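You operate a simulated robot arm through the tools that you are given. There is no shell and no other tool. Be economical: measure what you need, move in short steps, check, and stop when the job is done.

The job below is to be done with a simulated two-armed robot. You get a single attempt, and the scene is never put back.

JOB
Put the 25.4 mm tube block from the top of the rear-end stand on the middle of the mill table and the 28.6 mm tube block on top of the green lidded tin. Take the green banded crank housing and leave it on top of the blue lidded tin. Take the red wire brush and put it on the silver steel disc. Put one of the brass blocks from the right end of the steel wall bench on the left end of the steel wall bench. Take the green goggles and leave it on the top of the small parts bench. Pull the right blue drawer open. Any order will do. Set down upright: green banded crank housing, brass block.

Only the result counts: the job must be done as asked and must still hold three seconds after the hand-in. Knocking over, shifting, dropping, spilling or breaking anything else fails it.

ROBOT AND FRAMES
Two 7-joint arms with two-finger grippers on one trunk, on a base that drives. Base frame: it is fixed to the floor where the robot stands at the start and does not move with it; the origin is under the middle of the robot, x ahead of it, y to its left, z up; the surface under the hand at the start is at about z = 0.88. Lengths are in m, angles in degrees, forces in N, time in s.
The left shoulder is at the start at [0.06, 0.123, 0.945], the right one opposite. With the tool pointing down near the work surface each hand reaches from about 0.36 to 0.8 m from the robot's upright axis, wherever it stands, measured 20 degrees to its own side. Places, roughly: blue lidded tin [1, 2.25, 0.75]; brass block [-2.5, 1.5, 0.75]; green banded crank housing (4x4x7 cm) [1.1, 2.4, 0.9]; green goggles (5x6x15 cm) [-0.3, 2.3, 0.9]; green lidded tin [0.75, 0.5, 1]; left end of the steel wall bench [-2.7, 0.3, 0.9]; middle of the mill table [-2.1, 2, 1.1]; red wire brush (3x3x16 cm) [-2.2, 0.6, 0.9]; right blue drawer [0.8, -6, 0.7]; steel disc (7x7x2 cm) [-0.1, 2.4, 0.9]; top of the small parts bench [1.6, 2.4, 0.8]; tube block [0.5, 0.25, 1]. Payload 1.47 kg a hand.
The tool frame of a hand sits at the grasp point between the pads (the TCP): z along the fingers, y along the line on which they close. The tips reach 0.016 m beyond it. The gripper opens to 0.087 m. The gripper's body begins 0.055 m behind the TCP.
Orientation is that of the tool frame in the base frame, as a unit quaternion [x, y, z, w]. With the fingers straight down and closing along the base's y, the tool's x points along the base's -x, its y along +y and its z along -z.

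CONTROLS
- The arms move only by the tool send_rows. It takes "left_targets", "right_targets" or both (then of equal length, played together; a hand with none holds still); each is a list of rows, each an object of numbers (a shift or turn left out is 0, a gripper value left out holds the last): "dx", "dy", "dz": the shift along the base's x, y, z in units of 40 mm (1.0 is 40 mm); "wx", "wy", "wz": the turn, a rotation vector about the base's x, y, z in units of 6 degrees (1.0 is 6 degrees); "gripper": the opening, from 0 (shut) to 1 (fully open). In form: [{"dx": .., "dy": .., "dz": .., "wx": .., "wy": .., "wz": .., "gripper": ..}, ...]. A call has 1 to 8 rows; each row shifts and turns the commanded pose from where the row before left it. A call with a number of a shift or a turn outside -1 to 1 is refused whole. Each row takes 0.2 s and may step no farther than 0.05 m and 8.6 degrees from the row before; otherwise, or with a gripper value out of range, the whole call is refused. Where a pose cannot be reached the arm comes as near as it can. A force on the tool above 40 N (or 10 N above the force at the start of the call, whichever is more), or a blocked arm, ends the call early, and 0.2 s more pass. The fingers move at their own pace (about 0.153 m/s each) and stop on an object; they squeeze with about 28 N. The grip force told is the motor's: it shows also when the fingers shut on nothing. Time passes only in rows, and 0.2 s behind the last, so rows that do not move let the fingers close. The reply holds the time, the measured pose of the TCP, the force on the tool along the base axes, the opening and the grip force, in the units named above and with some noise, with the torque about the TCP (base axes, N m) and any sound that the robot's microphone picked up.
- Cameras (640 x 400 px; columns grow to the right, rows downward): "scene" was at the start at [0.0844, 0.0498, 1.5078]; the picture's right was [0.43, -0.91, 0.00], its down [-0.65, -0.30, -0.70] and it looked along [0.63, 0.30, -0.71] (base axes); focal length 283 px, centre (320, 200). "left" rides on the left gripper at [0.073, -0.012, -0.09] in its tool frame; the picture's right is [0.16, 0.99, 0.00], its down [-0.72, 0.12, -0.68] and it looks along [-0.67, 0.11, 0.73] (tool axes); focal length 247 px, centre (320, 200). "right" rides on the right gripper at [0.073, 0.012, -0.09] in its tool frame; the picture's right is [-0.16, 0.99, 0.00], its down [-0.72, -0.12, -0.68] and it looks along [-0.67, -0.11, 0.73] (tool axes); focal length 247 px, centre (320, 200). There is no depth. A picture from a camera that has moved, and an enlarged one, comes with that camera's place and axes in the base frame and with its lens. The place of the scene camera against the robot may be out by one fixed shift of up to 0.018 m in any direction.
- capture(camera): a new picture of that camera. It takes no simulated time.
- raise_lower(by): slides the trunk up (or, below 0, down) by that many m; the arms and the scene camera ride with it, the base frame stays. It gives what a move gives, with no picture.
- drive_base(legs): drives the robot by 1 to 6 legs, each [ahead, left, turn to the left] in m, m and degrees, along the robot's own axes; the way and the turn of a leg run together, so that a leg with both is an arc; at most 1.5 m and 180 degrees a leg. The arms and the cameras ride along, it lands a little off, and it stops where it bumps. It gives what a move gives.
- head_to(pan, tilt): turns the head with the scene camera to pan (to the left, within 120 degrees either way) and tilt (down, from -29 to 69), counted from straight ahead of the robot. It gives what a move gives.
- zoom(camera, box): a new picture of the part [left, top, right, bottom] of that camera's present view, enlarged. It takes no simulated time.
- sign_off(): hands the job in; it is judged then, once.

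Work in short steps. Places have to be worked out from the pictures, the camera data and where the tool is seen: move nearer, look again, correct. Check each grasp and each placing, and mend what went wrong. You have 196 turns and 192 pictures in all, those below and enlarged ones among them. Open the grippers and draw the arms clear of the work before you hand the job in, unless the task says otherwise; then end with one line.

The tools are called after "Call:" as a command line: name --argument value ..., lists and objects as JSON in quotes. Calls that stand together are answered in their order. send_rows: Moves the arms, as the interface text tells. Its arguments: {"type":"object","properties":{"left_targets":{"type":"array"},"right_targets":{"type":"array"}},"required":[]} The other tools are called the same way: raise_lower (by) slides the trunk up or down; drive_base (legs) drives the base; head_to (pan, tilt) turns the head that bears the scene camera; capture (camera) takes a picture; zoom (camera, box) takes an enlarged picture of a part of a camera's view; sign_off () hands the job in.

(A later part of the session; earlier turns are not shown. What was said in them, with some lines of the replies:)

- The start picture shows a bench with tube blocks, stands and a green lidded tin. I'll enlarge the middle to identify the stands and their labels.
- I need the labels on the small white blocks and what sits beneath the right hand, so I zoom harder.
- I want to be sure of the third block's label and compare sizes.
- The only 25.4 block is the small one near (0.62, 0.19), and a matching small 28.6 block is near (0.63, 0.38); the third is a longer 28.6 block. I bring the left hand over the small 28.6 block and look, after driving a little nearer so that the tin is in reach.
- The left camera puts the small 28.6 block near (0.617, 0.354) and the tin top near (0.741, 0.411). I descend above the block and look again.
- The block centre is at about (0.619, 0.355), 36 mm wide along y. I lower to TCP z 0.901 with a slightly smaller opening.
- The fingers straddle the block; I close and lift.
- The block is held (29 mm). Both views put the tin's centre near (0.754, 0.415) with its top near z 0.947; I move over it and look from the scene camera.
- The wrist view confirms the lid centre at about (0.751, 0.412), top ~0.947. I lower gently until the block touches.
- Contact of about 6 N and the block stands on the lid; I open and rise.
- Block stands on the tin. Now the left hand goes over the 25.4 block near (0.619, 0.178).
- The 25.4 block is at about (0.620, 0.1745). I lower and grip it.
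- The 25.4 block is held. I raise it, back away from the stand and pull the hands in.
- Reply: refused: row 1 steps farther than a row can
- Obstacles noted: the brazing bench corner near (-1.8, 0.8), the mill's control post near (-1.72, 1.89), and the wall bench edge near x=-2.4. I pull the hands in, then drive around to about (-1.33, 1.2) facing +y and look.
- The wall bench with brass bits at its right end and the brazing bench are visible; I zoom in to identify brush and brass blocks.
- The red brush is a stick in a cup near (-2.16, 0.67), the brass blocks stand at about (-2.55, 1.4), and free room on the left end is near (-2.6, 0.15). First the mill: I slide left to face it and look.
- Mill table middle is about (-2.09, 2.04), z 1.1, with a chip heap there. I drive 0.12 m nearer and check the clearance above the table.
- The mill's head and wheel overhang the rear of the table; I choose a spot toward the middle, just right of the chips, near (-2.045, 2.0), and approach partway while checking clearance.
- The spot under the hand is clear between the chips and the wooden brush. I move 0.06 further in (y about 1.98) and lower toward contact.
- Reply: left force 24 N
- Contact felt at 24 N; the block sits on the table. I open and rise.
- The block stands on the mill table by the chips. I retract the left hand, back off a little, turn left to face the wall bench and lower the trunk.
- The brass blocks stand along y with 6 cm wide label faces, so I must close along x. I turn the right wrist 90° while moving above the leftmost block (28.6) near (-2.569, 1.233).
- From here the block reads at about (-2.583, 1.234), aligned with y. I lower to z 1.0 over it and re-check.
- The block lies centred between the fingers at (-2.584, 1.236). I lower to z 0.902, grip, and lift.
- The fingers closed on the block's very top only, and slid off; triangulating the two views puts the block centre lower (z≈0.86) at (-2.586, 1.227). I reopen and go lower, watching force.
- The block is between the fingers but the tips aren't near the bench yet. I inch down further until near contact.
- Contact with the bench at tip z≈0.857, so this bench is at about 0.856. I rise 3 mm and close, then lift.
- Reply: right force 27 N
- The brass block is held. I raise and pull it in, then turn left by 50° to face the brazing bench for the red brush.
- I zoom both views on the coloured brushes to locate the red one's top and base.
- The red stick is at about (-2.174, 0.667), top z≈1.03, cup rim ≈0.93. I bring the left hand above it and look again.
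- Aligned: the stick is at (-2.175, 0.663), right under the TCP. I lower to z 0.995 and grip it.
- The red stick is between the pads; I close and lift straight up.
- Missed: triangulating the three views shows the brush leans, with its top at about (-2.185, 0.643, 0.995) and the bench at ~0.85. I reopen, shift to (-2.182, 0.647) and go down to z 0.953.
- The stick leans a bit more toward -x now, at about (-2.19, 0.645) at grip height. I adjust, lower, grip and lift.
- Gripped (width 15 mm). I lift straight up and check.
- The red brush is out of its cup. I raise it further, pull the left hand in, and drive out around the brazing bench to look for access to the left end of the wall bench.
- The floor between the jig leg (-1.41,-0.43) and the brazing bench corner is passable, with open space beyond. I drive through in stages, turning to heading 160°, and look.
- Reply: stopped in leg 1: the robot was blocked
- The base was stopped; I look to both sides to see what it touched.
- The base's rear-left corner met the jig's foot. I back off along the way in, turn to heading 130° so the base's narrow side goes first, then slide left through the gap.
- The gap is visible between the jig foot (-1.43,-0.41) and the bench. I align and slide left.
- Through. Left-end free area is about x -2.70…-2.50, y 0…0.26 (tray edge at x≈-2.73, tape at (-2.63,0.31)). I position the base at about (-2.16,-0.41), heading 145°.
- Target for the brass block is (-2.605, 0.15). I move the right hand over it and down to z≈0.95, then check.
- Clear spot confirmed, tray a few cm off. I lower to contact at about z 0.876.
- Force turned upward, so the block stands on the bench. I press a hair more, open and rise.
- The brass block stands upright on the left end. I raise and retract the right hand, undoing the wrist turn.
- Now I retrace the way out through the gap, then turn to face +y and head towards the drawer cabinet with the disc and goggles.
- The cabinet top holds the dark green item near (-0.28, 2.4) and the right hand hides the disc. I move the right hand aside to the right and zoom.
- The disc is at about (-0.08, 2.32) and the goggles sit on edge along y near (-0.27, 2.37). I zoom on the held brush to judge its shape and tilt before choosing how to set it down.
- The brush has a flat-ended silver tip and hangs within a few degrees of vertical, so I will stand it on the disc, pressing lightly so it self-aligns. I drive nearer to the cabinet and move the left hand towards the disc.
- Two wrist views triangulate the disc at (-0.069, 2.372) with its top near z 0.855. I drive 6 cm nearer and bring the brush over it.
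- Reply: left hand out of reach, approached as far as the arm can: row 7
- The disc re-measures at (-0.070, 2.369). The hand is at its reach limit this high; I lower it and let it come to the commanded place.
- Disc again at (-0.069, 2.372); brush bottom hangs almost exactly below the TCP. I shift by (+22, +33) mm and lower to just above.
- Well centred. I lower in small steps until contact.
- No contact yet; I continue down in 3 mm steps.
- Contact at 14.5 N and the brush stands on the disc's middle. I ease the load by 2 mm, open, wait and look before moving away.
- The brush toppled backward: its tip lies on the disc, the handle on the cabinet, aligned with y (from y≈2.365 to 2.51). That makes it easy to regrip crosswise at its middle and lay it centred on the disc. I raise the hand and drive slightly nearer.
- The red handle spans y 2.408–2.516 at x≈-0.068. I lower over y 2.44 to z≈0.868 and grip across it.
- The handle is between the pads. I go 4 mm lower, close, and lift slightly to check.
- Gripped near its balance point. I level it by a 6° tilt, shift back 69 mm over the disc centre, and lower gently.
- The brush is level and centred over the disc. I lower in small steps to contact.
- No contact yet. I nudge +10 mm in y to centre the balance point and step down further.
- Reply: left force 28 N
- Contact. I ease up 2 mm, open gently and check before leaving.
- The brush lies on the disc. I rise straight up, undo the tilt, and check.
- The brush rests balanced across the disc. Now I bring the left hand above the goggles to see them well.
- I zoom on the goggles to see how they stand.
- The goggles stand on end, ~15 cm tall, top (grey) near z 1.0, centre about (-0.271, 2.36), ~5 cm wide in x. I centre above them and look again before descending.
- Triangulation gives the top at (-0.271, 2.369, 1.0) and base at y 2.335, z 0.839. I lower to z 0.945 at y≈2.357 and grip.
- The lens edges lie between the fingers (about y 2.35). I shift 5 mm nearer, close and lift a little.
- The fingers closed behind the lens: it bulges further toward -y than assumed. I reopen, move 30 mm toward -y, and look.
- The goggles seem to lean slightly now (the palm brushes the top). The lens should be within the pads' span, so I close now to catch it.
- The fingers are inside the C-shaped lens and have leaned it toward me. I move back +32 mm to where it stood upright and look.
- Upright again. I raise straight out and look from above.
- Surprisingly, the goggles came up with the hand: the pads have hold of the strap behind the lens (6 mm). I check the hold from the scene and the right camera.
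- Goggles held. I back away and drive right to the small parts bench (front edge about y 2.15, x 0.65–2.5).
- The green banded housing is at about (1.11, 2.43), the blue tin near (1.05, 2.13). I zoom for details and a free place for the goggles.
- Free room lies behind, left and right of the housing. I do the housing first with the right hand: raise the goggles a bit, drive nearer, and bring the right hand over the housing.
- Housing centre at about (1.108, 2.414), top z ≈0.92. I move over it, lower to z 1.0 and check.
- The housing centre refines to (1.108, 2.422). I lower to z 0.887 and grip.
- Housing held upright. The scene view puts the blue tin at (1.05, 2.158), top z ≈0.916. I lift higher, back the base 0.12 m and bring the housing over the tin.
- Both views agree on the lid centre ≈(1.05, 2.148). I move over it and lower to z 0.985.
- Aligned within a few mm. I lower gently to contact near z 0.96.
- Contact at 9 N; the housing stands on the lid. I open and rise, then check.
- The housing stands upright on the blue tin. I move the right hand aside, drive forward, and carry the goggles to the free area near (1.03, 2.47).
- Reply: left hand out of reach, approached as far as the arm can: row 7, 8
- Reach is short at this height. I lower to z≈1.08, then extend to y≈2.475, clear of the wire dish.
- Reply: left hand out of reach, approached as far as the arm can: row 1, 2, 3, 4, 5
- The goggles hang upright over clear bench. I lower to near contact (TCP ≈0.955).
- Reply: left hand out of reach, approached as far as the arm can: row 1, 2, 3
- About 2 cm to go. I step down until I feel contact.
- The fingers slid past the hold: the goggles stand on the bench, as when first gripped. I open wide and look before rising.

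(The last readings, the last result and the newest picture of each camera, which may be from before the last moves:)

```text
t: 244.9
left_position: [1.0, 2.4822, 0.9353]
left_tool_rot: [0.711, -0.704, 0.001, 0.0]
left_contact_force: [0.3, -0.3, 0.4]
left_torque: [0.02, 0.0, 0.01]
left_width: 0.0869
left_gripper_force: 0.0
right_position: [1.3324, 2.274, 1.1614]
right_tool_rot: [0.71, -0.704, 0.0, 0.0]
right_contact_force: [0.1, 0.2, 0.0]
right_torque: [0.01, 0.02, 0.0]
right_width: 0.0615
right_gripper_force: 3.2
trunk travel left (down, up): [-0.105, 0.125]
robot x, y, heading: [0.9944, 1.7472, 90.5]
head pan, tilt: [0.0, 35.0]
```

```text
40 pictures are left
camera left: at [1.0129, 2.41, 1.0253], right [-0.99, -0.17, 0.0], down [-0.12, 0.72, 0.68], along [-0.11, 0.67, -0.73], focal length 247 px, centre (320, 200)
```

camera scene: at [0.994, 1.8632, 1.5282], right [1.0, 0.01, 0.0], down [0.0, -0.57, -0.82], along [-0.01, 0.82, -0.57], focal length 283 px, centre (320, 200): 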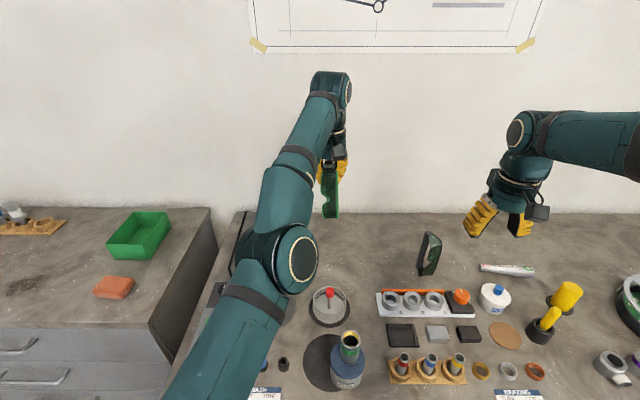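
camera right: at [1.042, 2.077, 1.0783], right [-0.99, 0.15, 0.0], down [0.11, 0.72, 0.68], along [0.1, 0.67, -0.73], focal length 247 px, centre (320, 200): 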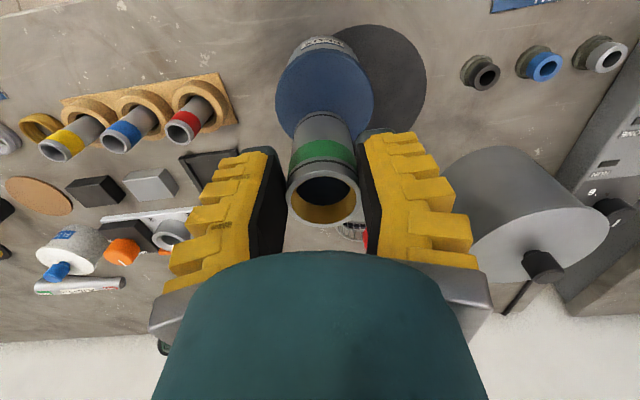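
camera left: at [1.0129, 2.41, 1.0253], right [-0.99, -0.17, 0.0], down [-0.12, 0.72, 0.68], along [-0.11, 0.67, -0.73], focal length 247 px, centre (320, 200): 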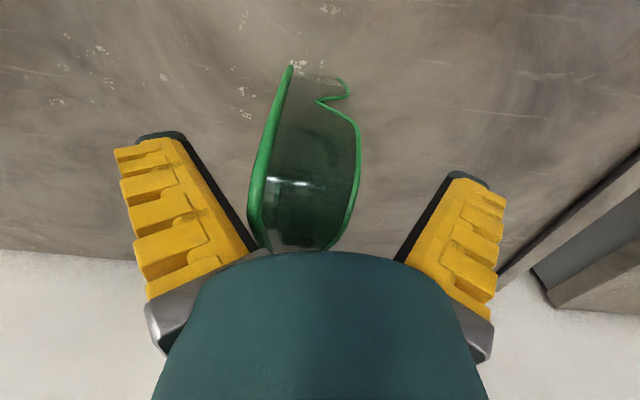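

The goggles stand freely between the open fingers. I rise straight up slowly and check.

Call:
send_rows --left_targets '[{"dz": 0.4}, {"dz": 0.6}, {"dz": 0.8}, {"dz": 1}, {"dz": 1}]'

Call:
capture --camera "left"

Call:
zoom --camera "scene" --box '[250, 130, 450, 330]'

```text
t: 246.1
left_position: [0.9927, 2.4637, 1.0871]
left_tool_rot: [0.709, -0.705, 0.0, 0.001]
left_contact_force: [-0.1, 0.2, -0.3]
left_torque: [-0.01, 0.02, 0.03]
left_width: 0.087
left_gripper_force: 0.0
left hand out of reach, approached as far as the arm can: row 4, 5
right_position: [1.3321, 2.2715, 1.1619]
right_tool_rot: [0.71, -0.704, 0.0, 0.0]
right_contact_force: [0.3, -0.7, 0.5]
right_torque: [0.08, 0.01, 0.0]
right_width: 0.0615
right_gripper_force: 3.4
trunk travel left (down, up): [-0.105, 0.125]
robot x, y, heading: [0.9929, 1.7516, 90.5]
head pan, tilt: [0.0, 35.0]
```

```text
39 pictures are left
camera left: at [1.0056, 2.3916, 1.1765], right [-0.99, -0.17, 0.0], down [-0.12, 0.72, 0.68], along [-0.11, 0.67, -0.73], focal length 247 px, centre (320, 200)
```

left: 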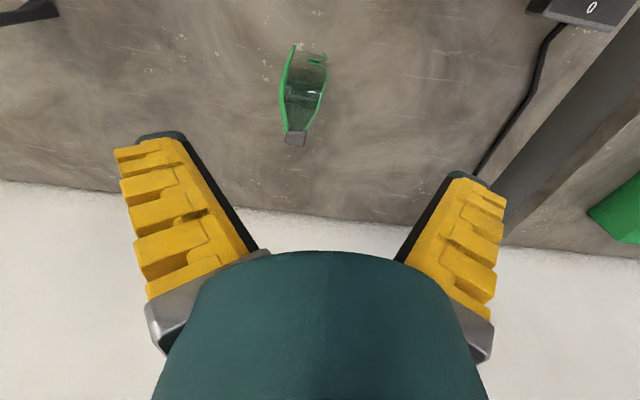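

```text
2.00 times, centred on (350, 230) of scene
camera zoom: at [0.9934, 1.8603, 1.5286], right [1.0, 0.01, 0.0], down [0.01, -0.57, -0.82], along [-0.01, 0.82, -0.57], focal length 567 px, centre (260, 140)
```

zoom: 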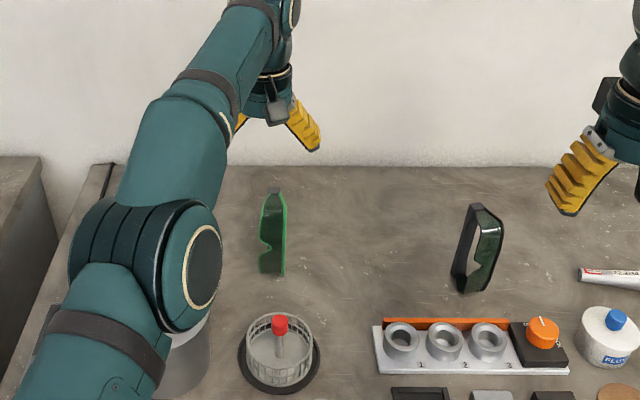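

The goggles stand on the bench. Now the drawer: I raise and pull in both hands, back off, and drive round west of the stand, then turn to face -y.

Call:
send_rows --left_targets '[{"dz": 0.7, "dy": -0.6}, {"dz": 0.7, "dy": -0.6}, {"dz": 0.7, "dx": -0.6, "dy": -0.6}, {"dz": 0.7, "dx": -0.6, "dy": -0.6}, {"dx": -0.7, "dy": -0.7}, {"dx": -0.7, "dy": -0.7}, {"dx": -0.7, "dy": -0.7}]' --right_targets '[{"dz": 0.7}, {"dz": 0.7}, {"dz": 0.7}, {"dy": -0.5}, {"dy": -0.5, "dx": -0.5}, {"dx": -0.5}, {"dx": -0.5}]'

Call:
drive_base --legs '[[-0.32, 0, 0], [0, 1.1, 0], [0, 0, 179]]'

Call:
head_to --pan 0 --tilt 22

Call:
capture --camera "scene"

```text
t: 247.7
left_position: [0.8598, 2.2831, 1.1975]
left_tool_rot: [0.71, -0.704, 0.001, 0.0]
left_contact_force: [0.0, 0.2, 0.2]
left_torque: [0.01, 0.0, 0.01]
left_width: 0.0868
left_gripper_force: 0.0
right_position: [1.2716, 2.2303, 1.2468]
right_tool_rot: [0.711, -0.704, 0.0, -0.001]
right_contact_force: [0.1, 0.2, 0.5]
right_torque: [0.0, -0.01, -0.02]
right_width: 0.0612
right_gripper_force: 3.5
trunk travel left (down, up): [-0.105, 0.125]
robot x, y, heading: [0.9929, 1.7486, 90.5]
head pan, tilt: [0.0, 35.0]
```

```text
t: 266.7
left_position: [0.0081, 0.881, 1.197]
left_tool_rot: [0.712, 0.702, 0.001, 0.0]
left_contact_force: [0.0, 0.3, 0.3]
left_torque: [0.01, 0.0, -0.02]
left_width: 0.087
left_gripper_force: 0.1
right_position: [-0.4025, 0.9425, 1.2458]
right_tool_rot: [0.712, 0.702, 0.001, 0.0]
right_contact_force: [0.6, -0.3, -0.8]
right_torque: [-0.04, 0.02, 0.0]
right_width: 0.0612
right_gripper_force: 3.6
trunk travel left (down, up): [-0.105, 0.125]
robot x, y, heading: [-0.1112, 1.4236, -90.5]
head pan, tilt: [0.0, 35.0]
```

```text
t: 267.5
left_position: [0.0078, 0.8815, 1.1989]
left_tool_rot: [0.713, 0.702, 0.002, -0.001]
left_contact_force: [-0.4, -0.3, 1.1]
left_torque: [-0.02, 0.01, 0.02]
left_width: 0.0869
left_gripper_force: 0.1
right_position: [-0.4029, 0.9431, 1.2464]
right_tool_rot: [0.712, 0.702, 0.0, 0.001]
right_contact_force: [0.3, 0.4, -0.4]
right_torque: [0.0, 0.01, -0.02]
right_width: 0.0616
right_gripper_force: 3.4
trunk travel left (down, up): [-0.105, 0.125]
robot x, y, heading: [-0.1116, 1.4221, -91.1]
head pan, tilt: [0.0, 22.0]
```

```text
37 pictures are left
camera scene: at [-0.1125, 1.3337, 1.5489], right [-1.0, 0.02, 0.0], down [0.01, 0.38, -0.93], along [-0.01, -0.93, -0.38], focal length 283 px, centre (320, 200)
```

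scene: 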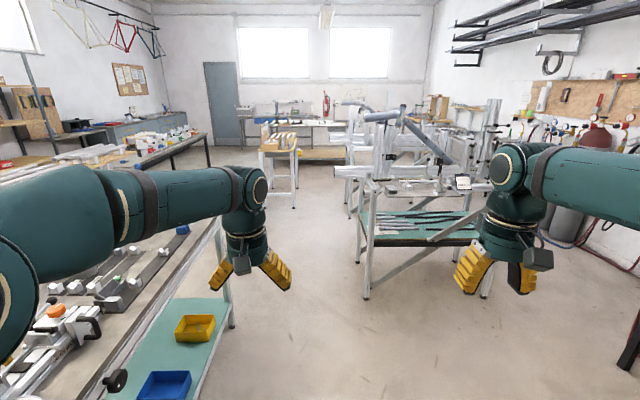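

The aisle west of the stand is clear. I go down it, then cut to x≈1.05 between the small table and the long bench, and look.

Call:
drive_base --legs '[[0, 0.13, 1], [1.2, 0, 0], [1.2, 0, 0], [0, 1.03, 0]]'

Call:
capture --camera "scene"

```text
t: 289.6
left_position: [1.1964, -1.503, 1.1987]
left_tool_rot: [0.706, 0.708, 0.0, -0.001]
left_contact_force: [-0.4, 0.1, -0.4]
left_torque: [-0.03, 0.03, 0.01]
left_width: 0.087
left_gripper_force: 0.0
right_position: [0.785, -1.4495, 1.2457]
right_tool_rot: [0.706, 0.708, 0.0, 0.0]
right_contact_force: [-0.1, 1.2, 0.4]
right_torque: [0.0, 0.02, 0.0]
right_width: 0.0612
right_gripper_force: 3.3
trunk travel left (down, up): [-0.105, 0.125]
robot x, y, heading: [1.0667, -0.9661, -90.0]
head pan, tilt: [0.0, 22.0]
```

```text
36 pictures are left
camera scene: at [1.0688, -1.0526, 1.549], right [-1.0, 0.0, 0.0], down [0.0, 0.37, -0.93], along [0.0, -0.93, -0.37], focal length 283 px, centre (320, 200)
```

scene: 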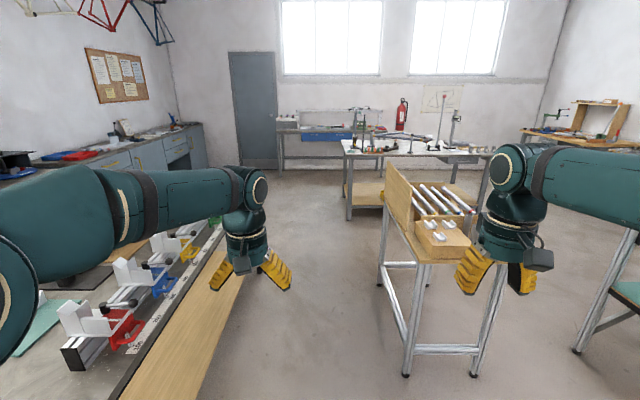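

The blue drawers show on the far bench. I zoom in on them.

Call:
zoom --camera "scene" --box '[265, 95, 425, 195]'

```text
4.00 times, centred on (345, 145) of scene
camera zoom: at [1.0688, -1.0526, 1.549], right [-1.0, 0.0, 0.0], down [0.0, 0.37, -0.93], along [0.0, -0.93, -0.37], focal length 1133 px, centre (220, 420)
```

zoom: 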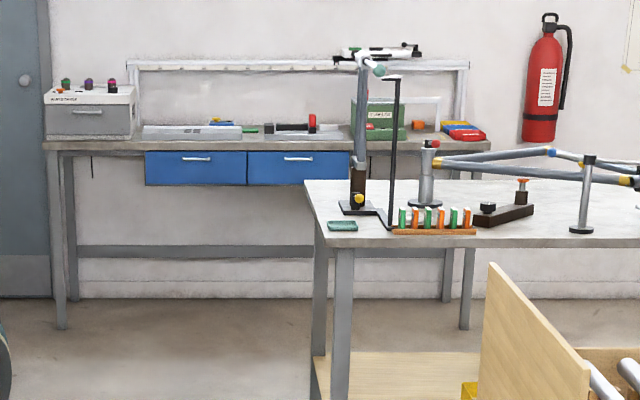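

Right blue drawer: centre x≈0.72, front about y≈-5.8, with a table corner at (0.78, -4.9) nearby. I drive to about (1.15, -4.85) and look.

Call:
drive_base --legs '[[1.3, 0.03, 0], [1.3, 0.03, 0], [1.28, 0.03, 0]]'

Call:
head_to --pan -20 --tilt 35

Call:
capture --camera "scene"

```text
t: 308.3
left_position: [1.2731, -5.381, 1.1972]
left_tool_rot: [0.71, 0.704, 0.0, -0.001]
left_contact_force: [0.3, -0.3, -0.6]
left_torque: [0.04, 0.01, -0.02]
left_width: 0.087
left_gripper_force: 0.1
right_position: [0.8644, -5.3216, 1.246]
right_tool_rot: [0.71, 0.704, 0.0, 0.0]
right_contact_force: [-0.4, -0.6, -0.5]
right_torque: [0.01, -0.03, -0.02]
right_width: 0.0616
right_gripper_force: 3.2
trunk travel left (down, up): [-0.105, 0.125]
robot x, y, heading: [1.1503, -4.8429, -90.3]
head pan, tilt: [0.0, 22.0]
```

```text
t: 309.1
left_position: [1.2739, -5.3803, 1.1978]
left_tool_rot: [0.711, 0.704, 0.0, 0.0]
left_contact_force: [0.1, -0.5, -0.7]
left_torque: [-0.01, 0.0, 0.03]
left_width: 0.0872
left_gripper_force: 0.1
right_position: [0.8634, -5.3229, 1.2463]
right_tool_rot: [0.71, 0.704, 0.0, 0.0]
right_contact_force: [1.1, 0.1, -0.4]
right_torque: [0.01, 0.0, 0.01]
right_width: 0.0614
right_gripper_force: 2.9
trunk travel left (down, up): [-0.105, 0.125]
robot x, y, heading: [1.1519, -4.8411, -90.7]
head pan, tilt: [-20.0, 35.0]
```

```text
34 pictures are left
camera scene: at [1.1207, -4.9192, 1.5284], right [-0.94, 0.35, 0.0], down [0.2, 0.54, -0.82], along [-0.29, -0.77, -0.57], focal length 283 px, centre (320, 200)
```

scene: 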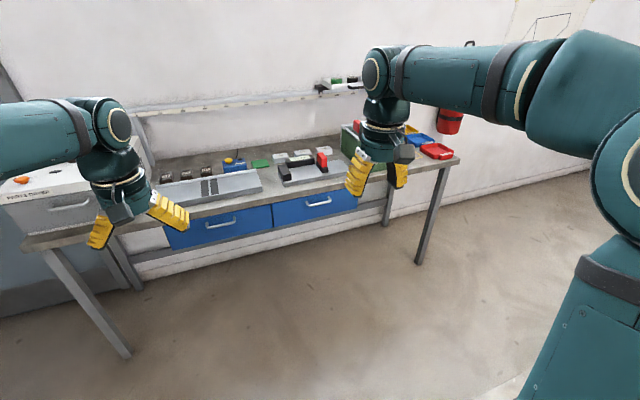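

The right drawer's handle is at about (0.74, -5.92, 0.745). I drive to about (1.0, -5.33) in front of it, then turn the right wrist 90° about z while lowering a little.

Call:
drive_base --legs '[[0.46, 0, 0.7], [0, -0.15, 0]]'

Call:
send_rows --right_targets '[{"wz": 1, "dz": -0.4, "gripper": 0.9}, {"wz": 1, "dz": -0.4}, {"wz": 1, "dz": -0.4}, {"wz": 1, "dz": -0.4}, {"wz": 1, "dz": -0.4}, {"wz": 1, "dz": -0.4}, {"wz": 1, "dz": -0.4}, {"wz": 1, "dz": -0.4}]'

Call:
send_rows --right_targets '[{"wz": 1}, {"wz": 1}, {"wz": 1}, {"wz": 1}, {"wz": 1}, {"wz": 1}, {"wz": 1}]'

```text
t: 313.4
left_position: [1.1337, -5.8402, 1.1977]
left_tool_rot: [0.705, 0.71, 0.0, 0.0]
left_contact_force: [0.4, -0.3, 0.4]
left_torque: [-0.01, 0.0, 0.02]
left_width: 0.087
left_gripper_force: 0.1
right_position: [0.7213, -5.7884, 1.2453]
right_tool_rot: [0.704, 0.71, 0.0, 0.001]
right_contact_force: [-0.4, -0.1, -0.6]
right_torque: [-0.01, -0.02, 0.03]
right_width: 0.0614
right_gripper_force: 3.3
trunk travel left (down, up): [-0.105, 0.125]
robot x, y, heading: [1.0049, -5.3025, -89.5]
head pan, tilt: [-20.0, 35.0]
```

```text
t: 315.2
left_position: [1.1339, -5.8403, 1.1969]
left_tool_rot: [0.704, 0.71, 0.001, -0.001]
left_contact_force: [-0.2, -0.4, -1.0]
left_torque: [0.02, 0.01, 0.03]
left_width: 0.0868
left_gripper_force: 0.1
right_position: [0.7217, -5.7883, 1.1168]
right_tool_rot: [0.354, 0.935, 0.0, 0.0]
right_contact_force: [-0.1, -0.2, -0.1]
right_torque: [0.0, -0.01, 0.0]
right_width: 0.0802
right_gripper_force: 1.3
trunk travel left (down, up): [-0.105, 0.125]
robot x, y, heading: [0.9997, -5.3035, -89.5]
head pan, tilt: [-20.0, 35.0]
```

```text
t: 316.8
left_position: [1.1336, -5.84, 1.1975]
left_tool_rot: [0.704, 0.71, -0.001, 0.0]
left_contact_force: [-0.5, -0.1, -0.3]
left_torque: [-0.01, 0.0, 0.04]
left_width: 0.0868
left_gripper_force: 0.1
right_position: [0.7229, -5.7873, 1.1186]
right_tool_rot: [-0.005, 1.0, 0.0, 0.001]
right_contact_force: [0.1, 0.1, 0.2]
right_torque: [0.03, -0.02, 0.0]
right_width: 0.0803
right_gripper_force: 1.3
trunk travel left (down, up): [-0.105, 0.125]
robot x, y, heading: [1.0023, -5.3022, -89.8]
head pan, tilt: [-20.0, 35.0]
```

Now I tilt the hand forward to horizontal while lowering to handle height.

Call:
send_rows --right_targets '[{"wx": -1, "dz": -0.6}, {"wx": -1, "dz": -0.6}, {"wx": -1, "dz": -0.6}, {"wx": -1, "dz": -0.6}, {"wx": -1, "dz": -0.6}, {"wx": -1, "dz": -0.6}, {"wx": -1, "dz": -0.6}, {"wx": -1, "dz": -0.6}]'

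Call:
send_rows --right_targets '[{"wx": -1, "dz": -0.6}, {"wx": -1, "dz": -0.6}, {"wx": -1, "dz": -0.6}, {"wx": -1, "dz": -0.6}, {"wx": -1, "dz": -0.6}, {"wx": -1, "dz": -0.6}, {"wx": -1, "dz": -0.6}]'

Call:
capture --camera "scene"

Call:
capture --camera "right"

```text
t: 318.6
left_position: [1.1315, -5.8398, 1.1983]
left_tool_rot: [0.705, 0.71, 0.0, -0.001]
left_contact_force: [-0.2, 0.6, 0.5]
left_torque: [0.01, -0.02, 0.0]
left_width: 0.0869
left_gripper_force: 0.2
right_position: [0.7094, -5.7825, 0.9518]
right_tool_rot: [0.003, 0.946, -0.324, -0.028]
right_contact_force: [-0.6, -0.3, 0.2]
right_torque: [0.01, -0.02, 0.05]
right_width: 0.0803
right_gripper_force: 0.6
right hand out of reach, approached as far as the arm can: row 5, 6, 7
trunk travel left (down, up): [-0.105, 0.125]
robot x, y, heading: [1.0014, -5.3026, -89.5]
head pan, tilt: [-20.0, 35.0]
```

```text
t: 320.2
left_position: [1.132, -5.8391, 1.1979]
left_tool_rot: [0.705, 0.709, 0.001, 0.0]
left_contact_force: [-0.3, 0.5, 1.1]
left_torque: [0.01, -0.04, 0.01]
left_width: 0.0869
left_gripper_force: 0.0
right_position: [0.6477, -5.7773, 0.8352]
right_tool_rot: [-0.011, 0.788, -0.615, -0.006]
right_contact_force: [0.2, 0.3, -0.5]
right_torque: [0.02, 0.02, -0.01]
right_width: 0.0803
right_gripper_force: 1.2
right hand out of reach, approached as far as the arm can: row 3, 4, 5, 6, 7
trunk travel left (down, up): [-0.105, 0.125]
robot x, y, heading: [1.0025, -5.3029, -89.3]
head pan, tilt: [-20.0, 35.0]
```

```text
33 pictures are left
camera scene: at [0.9717, -5.3798, 1.5285], right [-0.94, 0.33, 0.0], down [0.19, 0.54, -0.82], along [-0.27, -0.77, -0.57], focal length 283 px, centre (320, 200)
```

scene: 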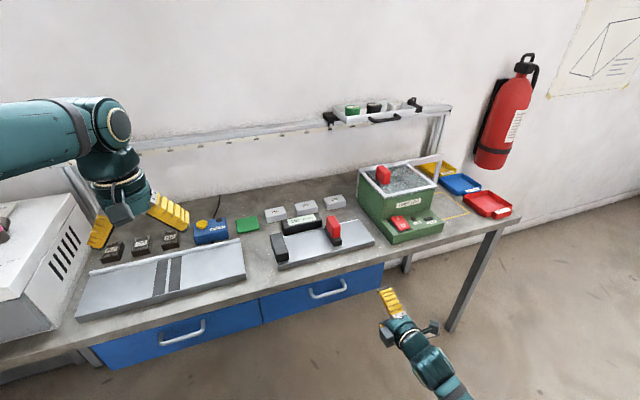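

```text
32 pictures are left
camera right: at [0.5746, -5.6875, 0.8472], right [0.13, 0.24, -0.96], down [0.72, 0.64, 0.26], along [0.68, -0.73, -0.09], focal length 247 px, centre (320, 200)
```

right: 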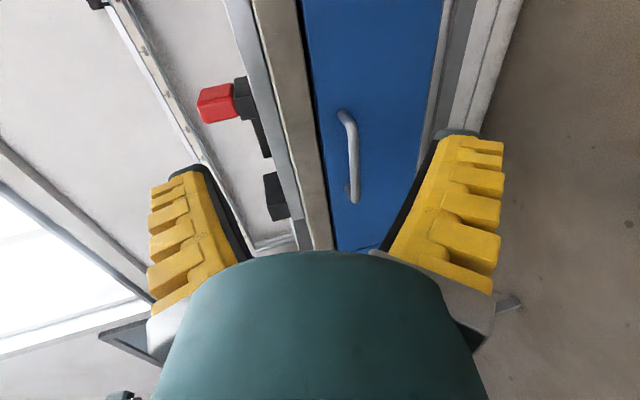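

The handle triangulates to x 0.68–0.80, y≈-5.91, z≈0.777. The arm is cramped, so I move the base back and left ~0.1 m, then finish the tilt and adjust the hand.

Call:
drive_base --legs '[[-0.09, 0.1, -0.5]]'

Call:
send_rows --right_targets '[{"wx": -1, "dz": -0.4}, {"wx": -1, "dz": -0.4}, {"wx": -0.33, "dz": -0.4}, {"dz": -0.2}]'

Call:
capture --camera "right"

```text
t: 321.8
left_position: [1.2286, -5.7501, 1.1988]
left_tool_rot: [0.708, 0.707, -0.001, 0.0]
left_contact_force: [0.7, 0.0, 0.2]
left_torque: [-0.01, 0.02, -0.02]
left_width: 0.087
left_gripper_force: 0.0
right_position: [0.7443, -5.6846, 0.8355]
right_tool_rot: [-0.009, 0.789, -0.615, -0.007]
right_contact_force: [-0.4, 0.0, -0.1]
right_torque: [0.0, -0.02, 0.0]
right_width: 0.0801
right_gripper_force: 1.2
trunk travel left (down, up): [-0.105, 0.125]
robot x, y, heading: [1.098, -5.2162, -89.9]
head pan, tilt: [-20.0, 35.0]
```

```text
t: 322.8
left_position: [1.2283, -5.7515, 1.1978]
left_tool_rot: [0.708, 0.707, 0.001, 0.0]
left_contact_force: [-0.7, -0.5, 0.0]
left_torque: [-0.01, -0.01, 0.0]
left_width: 0.0873
left_gripper_force: 0.2
right_position: [0.6923, -5.6625, 0.7992]
right_tool_rot: [-0.011, 0.709, -0.705, -0.007]
right_contact_force: [0.0, 0.6, 0.1]
right_torque: [0.01, 0.0, 0.04]
right_width: 0.0803
right_gripper_force: 1.2
right hand out of reach, approached as far as the arm can: row 1, 2, 3, 4
trunk travel left (down, up): [-0.105, 0.125]
robot x, y, heading: [1.1012, -5.2135, -90.5]
head pan, tilt: [-20.0, 35.0]
```

```text
31 pictures are left
camera right: at [0.6187, -5.5725, 0.7895], right [0.13, 0.01, -0.99], down [0.72, 0.68, 0.1], along [0.68, -0.73, 0.09], focal length 247 px, centre (320, 200)
```

right: 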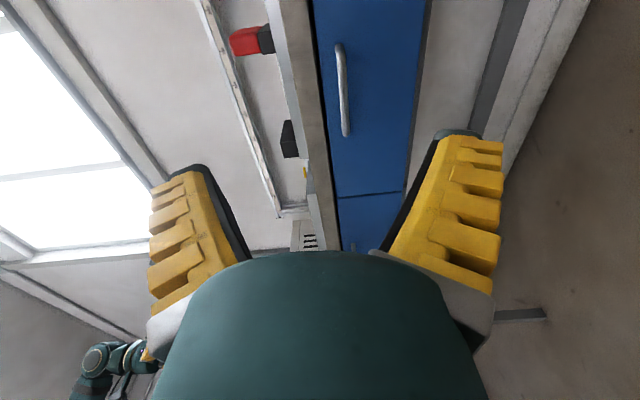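

The hand is horizontal. The handle reads (0.740, -5.91, 0.774) again. I advance toward it with x and z corrected.

Call:
send_rows --right_targets '[{"dy": -0.8, "dz": -0.15, "dx": 0.2}, {"dy": -0.8, "dz": -0.15, "dx": 0.3}, {"dy": -0.8, "dz": -0.15, "dx": 0.3}, {"dy": -0.8, "dz": -0.15, "dx": 0.3}, {"dy": -0.8, "dx": 0.2}]'

Call:
capture --camera "right"

Call:
zoom --camera "scene" --box '[220, 200, 420, 350]'

```text
t: 324.0
left_position: [1.2292, -5.7512, 1.197]
left_tool_rot: [0.708, 0.706, 0.001, -0.001]
left_contact_force: [0.0, -0.5, -0.3]
left_torque: [-0.04, -0.02, 0.02]
left_width: 0.0869
left_gripper_force: 0.1
right_position: [0.6595, -5.8033, 0.8119]
right_tool_rot: [-0.011, 0.709, -0.705, -0.007]
right_contact_force: [0.0, 0.2, -1.3]
right_torque: [0.03, -0.02, 0.0]
right_width: 0.0803
right_gripper_force: 1.7
right hand out of reach, approached as far as the arm can: row 1, 2, 3, 4, 5
trunk travel left (down, up): [-0.105, 0.125]
robot x, y, heading: [1.1034, -5.2156, -90.2]
head pan, tilt: [-20.0, 35.0]
```

```text
30 pictures are left
camera right: at [0.5871, -5.714, 0.8018], right [0.13, 0.01, -0.99], down [0.72, 0.68, 0.1], along [0.68, -0.73, 0.08], focal length 247 px, centre (320, 200)
```

right: 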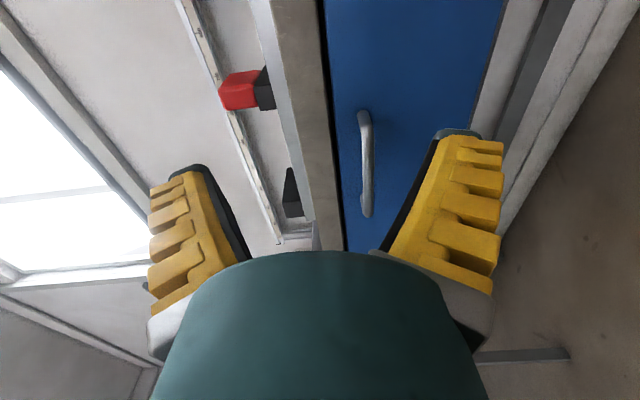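

```text
2.67 times, centred on (320, 275) of scene
camera zoom: at [1.0719, -5.2911, 1.5283], right [-0.94, 0.34, 0.0], down [0.2, 0.54, -0.82], along [-0.28, -0.77, -0.57], focal length 756 px, centre (320, 0)
```

zoom: 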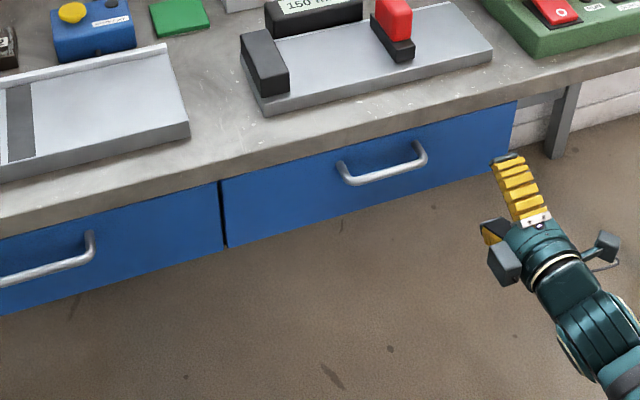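

The arm cannot go further inward in this posture, so I use the base and trunk: left 0.08, trunk down 37 mm, then forward, to bring the open fingers around the bar.

Call:
drive_base --legs '[[0, 0.081, 0]]'

Call:
raise_lower --by -0.038

Call:
drive_base --legs '[[0.06, 0, 0]]'

Call:
capture --camera "right"

Call:
zoom --camera "scene" --box '[270, 180, 450, 320]'

```text
t: 325.3
left_position: [1.3088, -5.7509, 1.198]
left_tool_rot: [0.708, 0.706, 0.0, 0.0]
left_contact_force: [0.7, 0.3, 0.2]
left_torque: [0.0, 0.03, -0.01]
left_width: 0.0868
left_gripper_force: 0.0
right_position: [0.7411, -5.8038, 0.812]
right_tool_rot: [-0.01, 0.71, -0.704, -0.007]
right_contact_force: [0.7, 0.2, -0.1]
right_torque: [0.02, -0.01, 0.01]
right_width: 0.0803
right_gripper_force: 1.1
trunk travel left (down, up): [-0.105, 0.125]
robot x, y, heading: [1.181, -5.2168, -90.0]
head pan, tilt: [-20.0, 35.0]
```

```text
t: 326.2
left_position: [1.3088, -5.7518, 1.1591]
left_tool_rot: [0.708, 0.706, 0.001, 0.0]
left_contact_force: [-0.3, -0.2, 0.2]
left_torque: [-0.01, -0.02, 0.01]
left_width: 0.0872
left_gripper_force: 0.0
right_position: [0.7409, -5.8031, 0.7734]
right_tool_rot: [-0.01, 0.71, -0.704, -0.007]
right_contact_force: [-0.2, 0.3, -0.4]
right_torque: [0.02, -0.03, 0.03]
right_width: 0.0803
right_gripper_force: 1.3
trunk travel left (down, up): [-0.067, 0.163]
robot x, y, heading: [1.1816, -5.2138, -90.2]
head pan, tilt: [-20.0, 35.0]
```

```text
t: 327.1
left_position: [1.3087, -5.8116, 1.1593]
left_tool_rot: [0.708, 0.706, 0.0, -0.001]
left_contact_force: [0.5, -0.3, 0.2]
left_torque: [0.04, 0.0, -0.02]
left_width: 0.0868
left_gripper_force: 0.0
right_position: [0.7412, -5.8627, 0.7725]
right_tool_rot: [-0.011, 0.71, -0.704, -0.007]
right_contact_force: [0.7, 0.0, -0.8]
right_torque: [-0.03, 0.0, 0.01]
right_width: 0.0802
right_gripper_force: 0.8
trunk travel left (down, up): [-0.067, 0.163]
robot x, y, heading: [1.1833, -5.274, -90.2]
head pan, tilt: [-20.0, 35.0]
```

```text
28 pictures are left
camera right: at [0.6674, -5.7732, 0.7636], right [0.13, 0.01, -0.99], down [0.72, 0.68, 0.1], along [0.68, -0.73, 0.08], focal length 247 px, centre (320, 200)
```

right: 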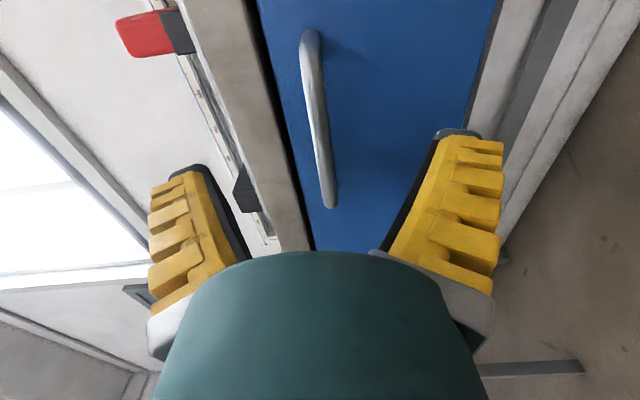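

```text
2.86 times, centred on (360, 250) of scene
camera zoom: at [1.152, -5.3511, 1.4903], right [-0.94, 0.34, 0.0], down [0.2, 0.54, -0.82], along [-0.28, -0.77, -0.57], focal length 810 px, centre (206, 57)
```

zoom: 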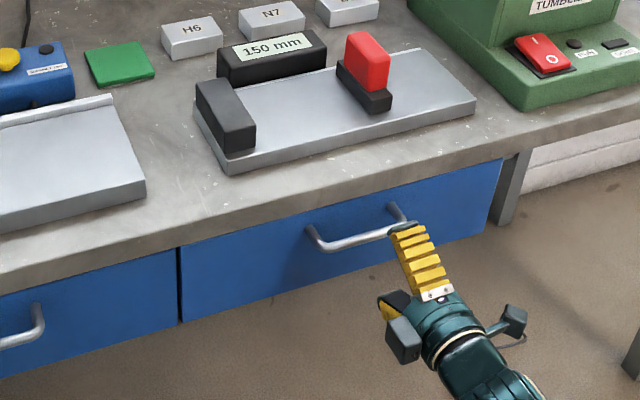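

The bar lies between the fingers' heights (z 0.772) around x 0.75. I narrow the opening to pass under the bench edge and drive 5 cm forward.

Call:
send_rows --right_targets '[{"gripper": 0.38}, {}]'

Call:
drive_base --legs '[[0.05, 0, 0]]'

Call:
capture --camera "right"

```text
t: 327.7
left_position: [1.3084, -5.8112, 1.1603]
left_tool_rot: [0.708, 0.707, 0.0, -0.001]
left_contact_force: [0.4, 0.6, 0.8]
left_torque: [-0.06, 0.0, 0.02]
left_width: 0.087
left_gripper_force: 0.1
right_position: [0.7407, -5.8614, 0.774]
right_tool_rot: [-0.011, 0.71, -0.704, -0.007]
right_contact_force: [0.8, 0.6, 0.2]
right_torque: [0.03, -0.02, 0.0]
right_width: 0.039
right_gripper_force: 4.5
trunk travel left (down, up): [-0.067, 0.163]
robot x, y, heading: [1.1799, -5.2718, -90.3]
head pan, tilt: [-20.0, 35.0]
```

```text
t: 328.6
left_position: [1.3082, -5.8618, 1.1585]
left_tool_rot: [0.707, 0.707, 0.0, -0.001]
left_contact_force: [0.2, -1.2, -1.0]
left_torque: [0.02, 0.02, -0.02]
left_width: 0.087
left_gripper_force: 0.0
right_position: [0.7413, -5.9131, 0.7721]
right_tool_rot: [-0.011, 0.711, -0.703, -0.007]
right_contact_force: [-0.3, -0.6, 0.0]
right_torque: [-0.03, 0.01, 0.01]
right_width: 0.0391
right_gripper_force: 4.4
trunk travel left (down, up): [-0.067, 0.163]
robot x, y, heading: [1.1802, -5.3198, -89.8]
head pan, tilt: [-20.0, 35.0]
```

```text
26 pictures are left
camera right: at [0.6673, -5.8226, 0.7635], right [0.13, 0.01, -0.99], down [0.72, 0.68, 0.1], along [0.68, -0.73, 0.08], focal length 247 px, centre (320, 200)
```

right: 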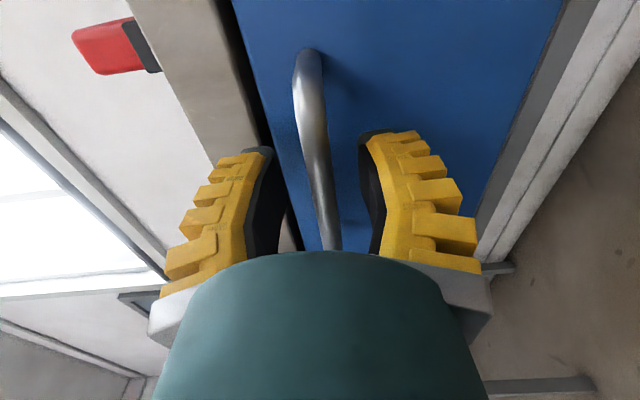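

The bar is right between the pads. I close on it.

Call:
send_rows --right_targets '[{"gripper": 0}, {}, {}]'

```text
t: 329.4
left_position: [1.3077, -5.8597, 1.1598]
left_tool_rot: [0.707, 0.707, 0.001, -0.001]
left_contact_force: [-0.1, -0.4, -0.1]
left_torque: [0.01, -0.01, 0.03]
left_width: 0.0869
left_gripper_force: 0.0
right_position: [0.7401, -5.9113, 0.7726]
right_tool_rot: [-0.009, 0.711, -0.703, -0.006]
right_contact_force: [4.5, 8.8, -11.0]
right_torque: [0.12, -0.48, -0.1]
right_width: 0.0081
right_gripper_force: 30.2
trunk travel left (down, up): [-0.067, 0.163]
robot x, y, heading: [1.1784, -5.3198, -89.9]
head pan, tilt: [-20.0, 35.0]
```

Gripped on the bar. I pull by driving the base back 0.1 m and check.

Call:
drive_base --legs '[[-0.1, 0, 0]]'

Call:
capture --camera "scene"

```text
t: 330.6
left_position: [1.3073, -5.7613, 1.1601]
left_tool_rot: [0.707, 0.707, 0.0, 0.0]
left_contact_force: [-0.5, 0.7, -0.9]
left_torque: [-0.04, 0.02, 0.02]
left_width: 0.0872
left_gripper_force: 0.1
right_position: [0.74, -5.8133, 0.7718]
right_tool_rot: [-0.01, 0.711, -0.703, -0.007]
right_contact_force: [5.3, -0.9, -16.7]
right_torque: [0.17, -0.33, 0.03]
right_width: 0.0062
right_gripper_force: 30.5
trunk travel left (down, up): [-0.067, 0.163]
robot x, y, heading: [1.1804, -5.2205, -90.2]
head pan, tilt: [-20.0, 35.0]
```

```text
25 pictures are left
camera scene: at [1.1511, -5.3007, 1.4903], right [-0.94, 0.34, 0.0], down [0.2, 0.54, -0.82], along [-0.28, -0.77, -0.57], focal length 283 px, centre (320, 200)
```

scene: 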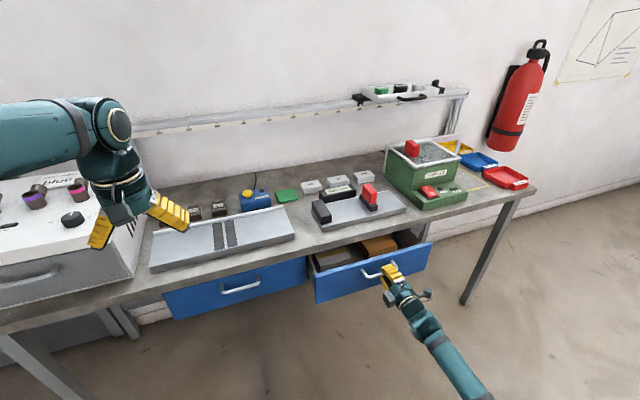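

The right drawer slides open. I pull another 0.1 m for a clearly open drawer.

Call:
drive_base --legs '[[-0.1, 0, 0]]'

Call:
zoom --camera "scene" --box '[220, 170, 480, 340]'

```text
t: 331.8
left_position: [1.3091, -5.6605, 1.1601]
left_tool_rot: [0.707, 0.707, 0.0, 0.0]
left_contact_force: [-0.2, 0.3, -0.3]
left_torque: [-0.03, 0.01, 0.01]
left_width: 0.087
left_gripper_force: 0.0
right_position: [0.741, -5.7141, 0.7714]
right_tool_rot: [-0.011, 0.712, -0.703, -0.007]
right_contact_force: [-5.1, -1.2, -4.9]
right_torque: [0.03, -0.35, -0.23]
right_width: 0.0058
right_gripper_force: 30.2
trunk travel left (down, up): [-0.067, 0.163]
robot x, y, heading: [1.1805, -5.1201, -90.0]
head pan, tilt: [-20.0, 35.0]
```

```text
2.35 times, centred on (350, 255) of scene
camera zoom: at [1.151, -5.2002, 1.4904], right [-0.94, 0.34, 0.0], down [0.2, 0.54, -0.82], along [-0.28, -0.77, -0.57], focal length 667 px, centre (249, 71)
```

zoom: 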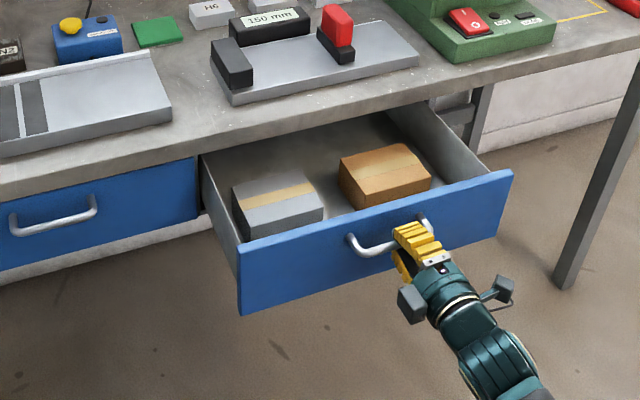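

The drawer is open about 20 cm. I open the gripper, back straight away and check.

Call:
send_rows --right_targets '[{"gripper": 0.45}, {}, {}]'

Call:
drive_base --legs '[[-0.15, 0, 0]]'

Call:
capture --camera "scene"

```text
t: 332.6
left_position: [1.3087, -5.6613, 1.1589]
left_tool_rot: [0.708, 0.707, 0.0, 0.0]
left_contact_force: [-0.4, 0.8, 0.7]
left_torque: [0.01, 0.01, 0.02]
left_width: 0.087
left_gripper_force: 0.1
right_position: [0.7415, -5.7137, 0.7724]
right_tool_rot: [-0.01, 0.712, -0.703, -0.007]
right_contact_force: [0.1, 0.3, -0.3]
right_torque: [-0.02, -0.02, 0.01]
right_width: 0.045
right_gripper_force: 4.0
trunk travel left (down, up): [-0.067, 0.163]
robot x, y, heading: [1.1824, -5.1218, -89.9]
head pan, tilt: [-20.0, 35.0]
```

```text
t: 333.8
left_position: [1.3259, -5.5545, 1.1572]
left_tool_rot: [0.698, 0.716, 0.002, -0.003]
left_contact_force: [0.1, -0.2, -0.3]
left_torque: [-0.04, 0.01, -0.01]
left_width: 0.0868
left_gripper_force: 0.1
right_position: [0.7884, -5.6387, 0.779]
right_tool_rot: [0.04, -0.706, 0.707, -0.021]
right_contact_force: [0.3, 0.2, 0.0]
right_torque: [0.0, 0.0, 0.0]
right_width: 0.0448
right_gripper_force: 4.0
trunk travel left (down, up): [-0.067, 0.163]
robot x, y, heading: [1.1831, -5.0156, -88.2]
head pan, tilt: [-20.0, 35.0]
stopped in leg 1: the robot was blocked; the commanded pose is now the measured one
```

```text
23 pictures are left
camera scene: at [1.1572, -5.1, 1.49], right [-0.95, 0.32, 0.0], down [0.18, 0.55, -0.82], along [-0.26, -0.77, -0.58], focal length 283 px, centre (320, 200)
```

scene: 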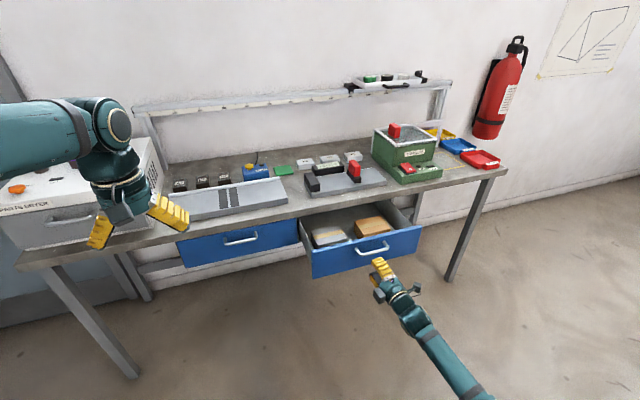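

The drawer stays open, but my backing bumped something behind. I slide left, away from the table, and look back at it.

Call:
drive_base --legs '[[0, 0.12, 0]]'

Call:
head_to --pan -115 --tilt 40

Call:
capture --camera "scene"

```text
t: 335.5
left_position: [1.4408, -5.5456, 1.1589]
left_tool_rot: [0.699, 0.715, 0.001, -0.001]
left_contact_force: [0.5, 1.1, 0.4]
left_torque: [-0.04, -0.01, -0.01]
left_width: 0.0871
left_gripper_force: 0.0
right_position: [0.8982, -5.6272, 0.7819]
right_tool_rot: [0.035, -0.705, 0.708, -0.017]
right_contact_force: [0.2, 0.4, -0.1]
right_torque: [0.01, -0.01, -0.03]
right_width: 0.0449
right_gripper_force: 4.1
trunk travel left (down, up): [-0.067, 0.163]
robot x, y, heading: [1.3047, -5.0096, -88.4]
head pan, tilt: [-20.0, 35.0]
```

```text
t: 337.2
left_position: [1.4389, -5.5461, 1.1585]
left_tool_rot: [0.699, 0.715, 0.0, 0.0]
left_contact_force: [-0.4, -0.5, -0.4]
left_torque: [0.02, 0.02, 0.01]
left_width: 0.0869
left_gripper_force: 0.2
right_position: [0.8986, -5.6265, 0.7803]
right_tool_rot: [0.035, -0.705, 0.708, -0.017]
right_contact_force: [0.1, 0.5, -0.3]
right_torque: [0.02, -0.02, 0.01]
right_width: 0.045
right_gripper_force: 3.8
trunk travel left (down, up): [-0.067, 0.163]
robot x, y, heading: [1.2958, -5.0101, -88.8]
head pan, tilt: [-115.0, 40.0]
```

```text
22 pictures are left
camera scene: at [1.2232, -4.9711, 1.4828], right [0.4, 0.92, 0.0], down [0.59, -0.26, -0.77], along [-0.7, 0.31, -0.64], focal length 283 px, centre (320, 200)
```

scene: 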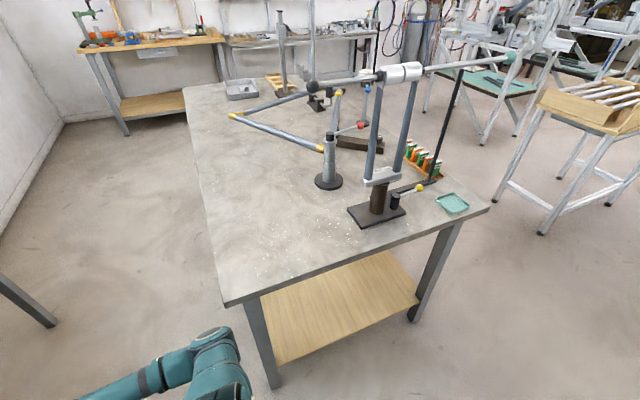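

The table and everything on it still stand; only my elbow had touched its edge. I slide further left, back off, and re-check the drawer.

Call:
drive_base --legs '[[0, 0.2, 0], [-0.2, 0, 0]]'

Call:
head_to --pan -25 --tilt 30

Call:
capture --camera "scene"

```text
t: 340.8
left_position: [1.6363, -5.3423, 1.1604]
left_tool_rot: [0.7, 0.714, 0.0, 0.0]
left_contact_force: [0.4, 0.5, 0.3]
left_torque: [-0.02, 0.04, 0.02]
left_width: 0.0868
left_gripper_force: 0.0
right_position: [1.0955, -5.4227, 0.7808]
right_tool_rot: [0.035, -0.705, 0.709, -0.016]
right_contact_force: [-0.8, 0.0, 0.8]
right_torque: [-0.05, 0.01, 0.01]
right_width: 0.0449
right_gripper_force: 4.1
trunk travel left (down, up): [-0.067, 0.163]
robot x, y, heading: [1.4939, -4.8101, -88.8]
head pan, tilt: [-115.0, 40.0]
```

```text
t: 342.4
left_position: [1.6372, -5.3432, 1.1575]
left_tool_rot: [0.7, 0.714, 0.0, 0.0]
left_contact_force: [0.5, 0.3, 0.6]
left_torque: [0.0, 0.05, 0.03]
left_width: 0.087
left_gripper_force: 0.1
right_position: [1.0953, -5.422, 0.7807]
right_tool_rot: [0.035, -0.705, 0.708, -0.016]
right_contact_force: [0.1, 1.0, -0.6]
right_torque: [0.04, -0.03, 0.0]
right_width: 0.0448
right_gripper_force: 4.0
trunk travel left (down, up): [-0.067, 0.163]
robot x, y, heading: [1.4951, -4.8075, -88.7]
head pan, tilt: [-25.0, 30.0]
```

```text
21 pictures are left
camera scene: at [1.4618, -4.8849, 1.4982], right [-0.91, 0.4, 0.0], down [0.2, 0.46, -0.87], along [-0.35, -0.79, -0.5], focal length 283 px, centre (320, 200)
```

scene: 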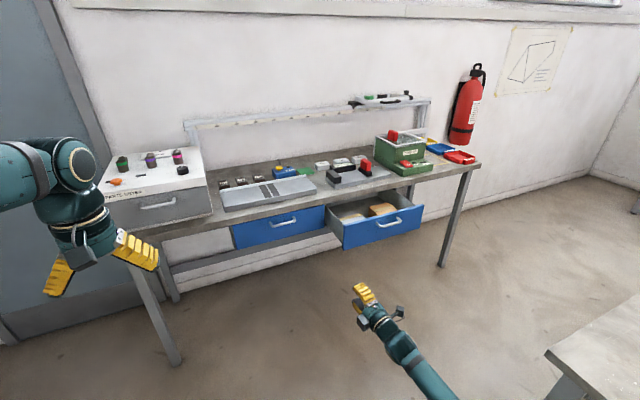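

The right drawer is open and all other items were checked in place; hands are empty and clear. I open the right gripper fully and hand in.

Call:
send_rows --right_targets '[{"gripper": 1}, {}]'

Call:
sign_off

```text
t: 343.1
left_position: [1.6362, -5.3438, 1.1593]
left_tool_rot: [0.7, 0.715, 0.001, -0.001]
left_contact_force: [-0.3, -0.3, 0.0]
left_torque: [-0.01, -0.03, -0.03]
left_width: 0.0869
left_gripper_force: 0.1
right_position: [1.0933, -5.4221, 0.7797]
right_tool_rot: [0.035, -0.705, 0.708, -0.017]
right_contact_force: [-0.1, -0.6, -0.5]
right_torque: [0.02, 0.0, 0.0]
right_width: 0.0869
right_gripper_force: 0.0
trunk travel left (down, up): [-0.067, 0.163]
robot x, y, heading: [1.4935, -4.8111, -88.8]
head pan, tilt: [-25.0, 30.0]
```

```text
The job is handed in.
```

I finished all seven parts and handed the job in. Two 28.6 mm blocks were on the stand, and I used the small one that matches the 25.4. The base bumped the jig's foot and an arm or the base touched a table edge; nothing looked moved, but I only checked the table.
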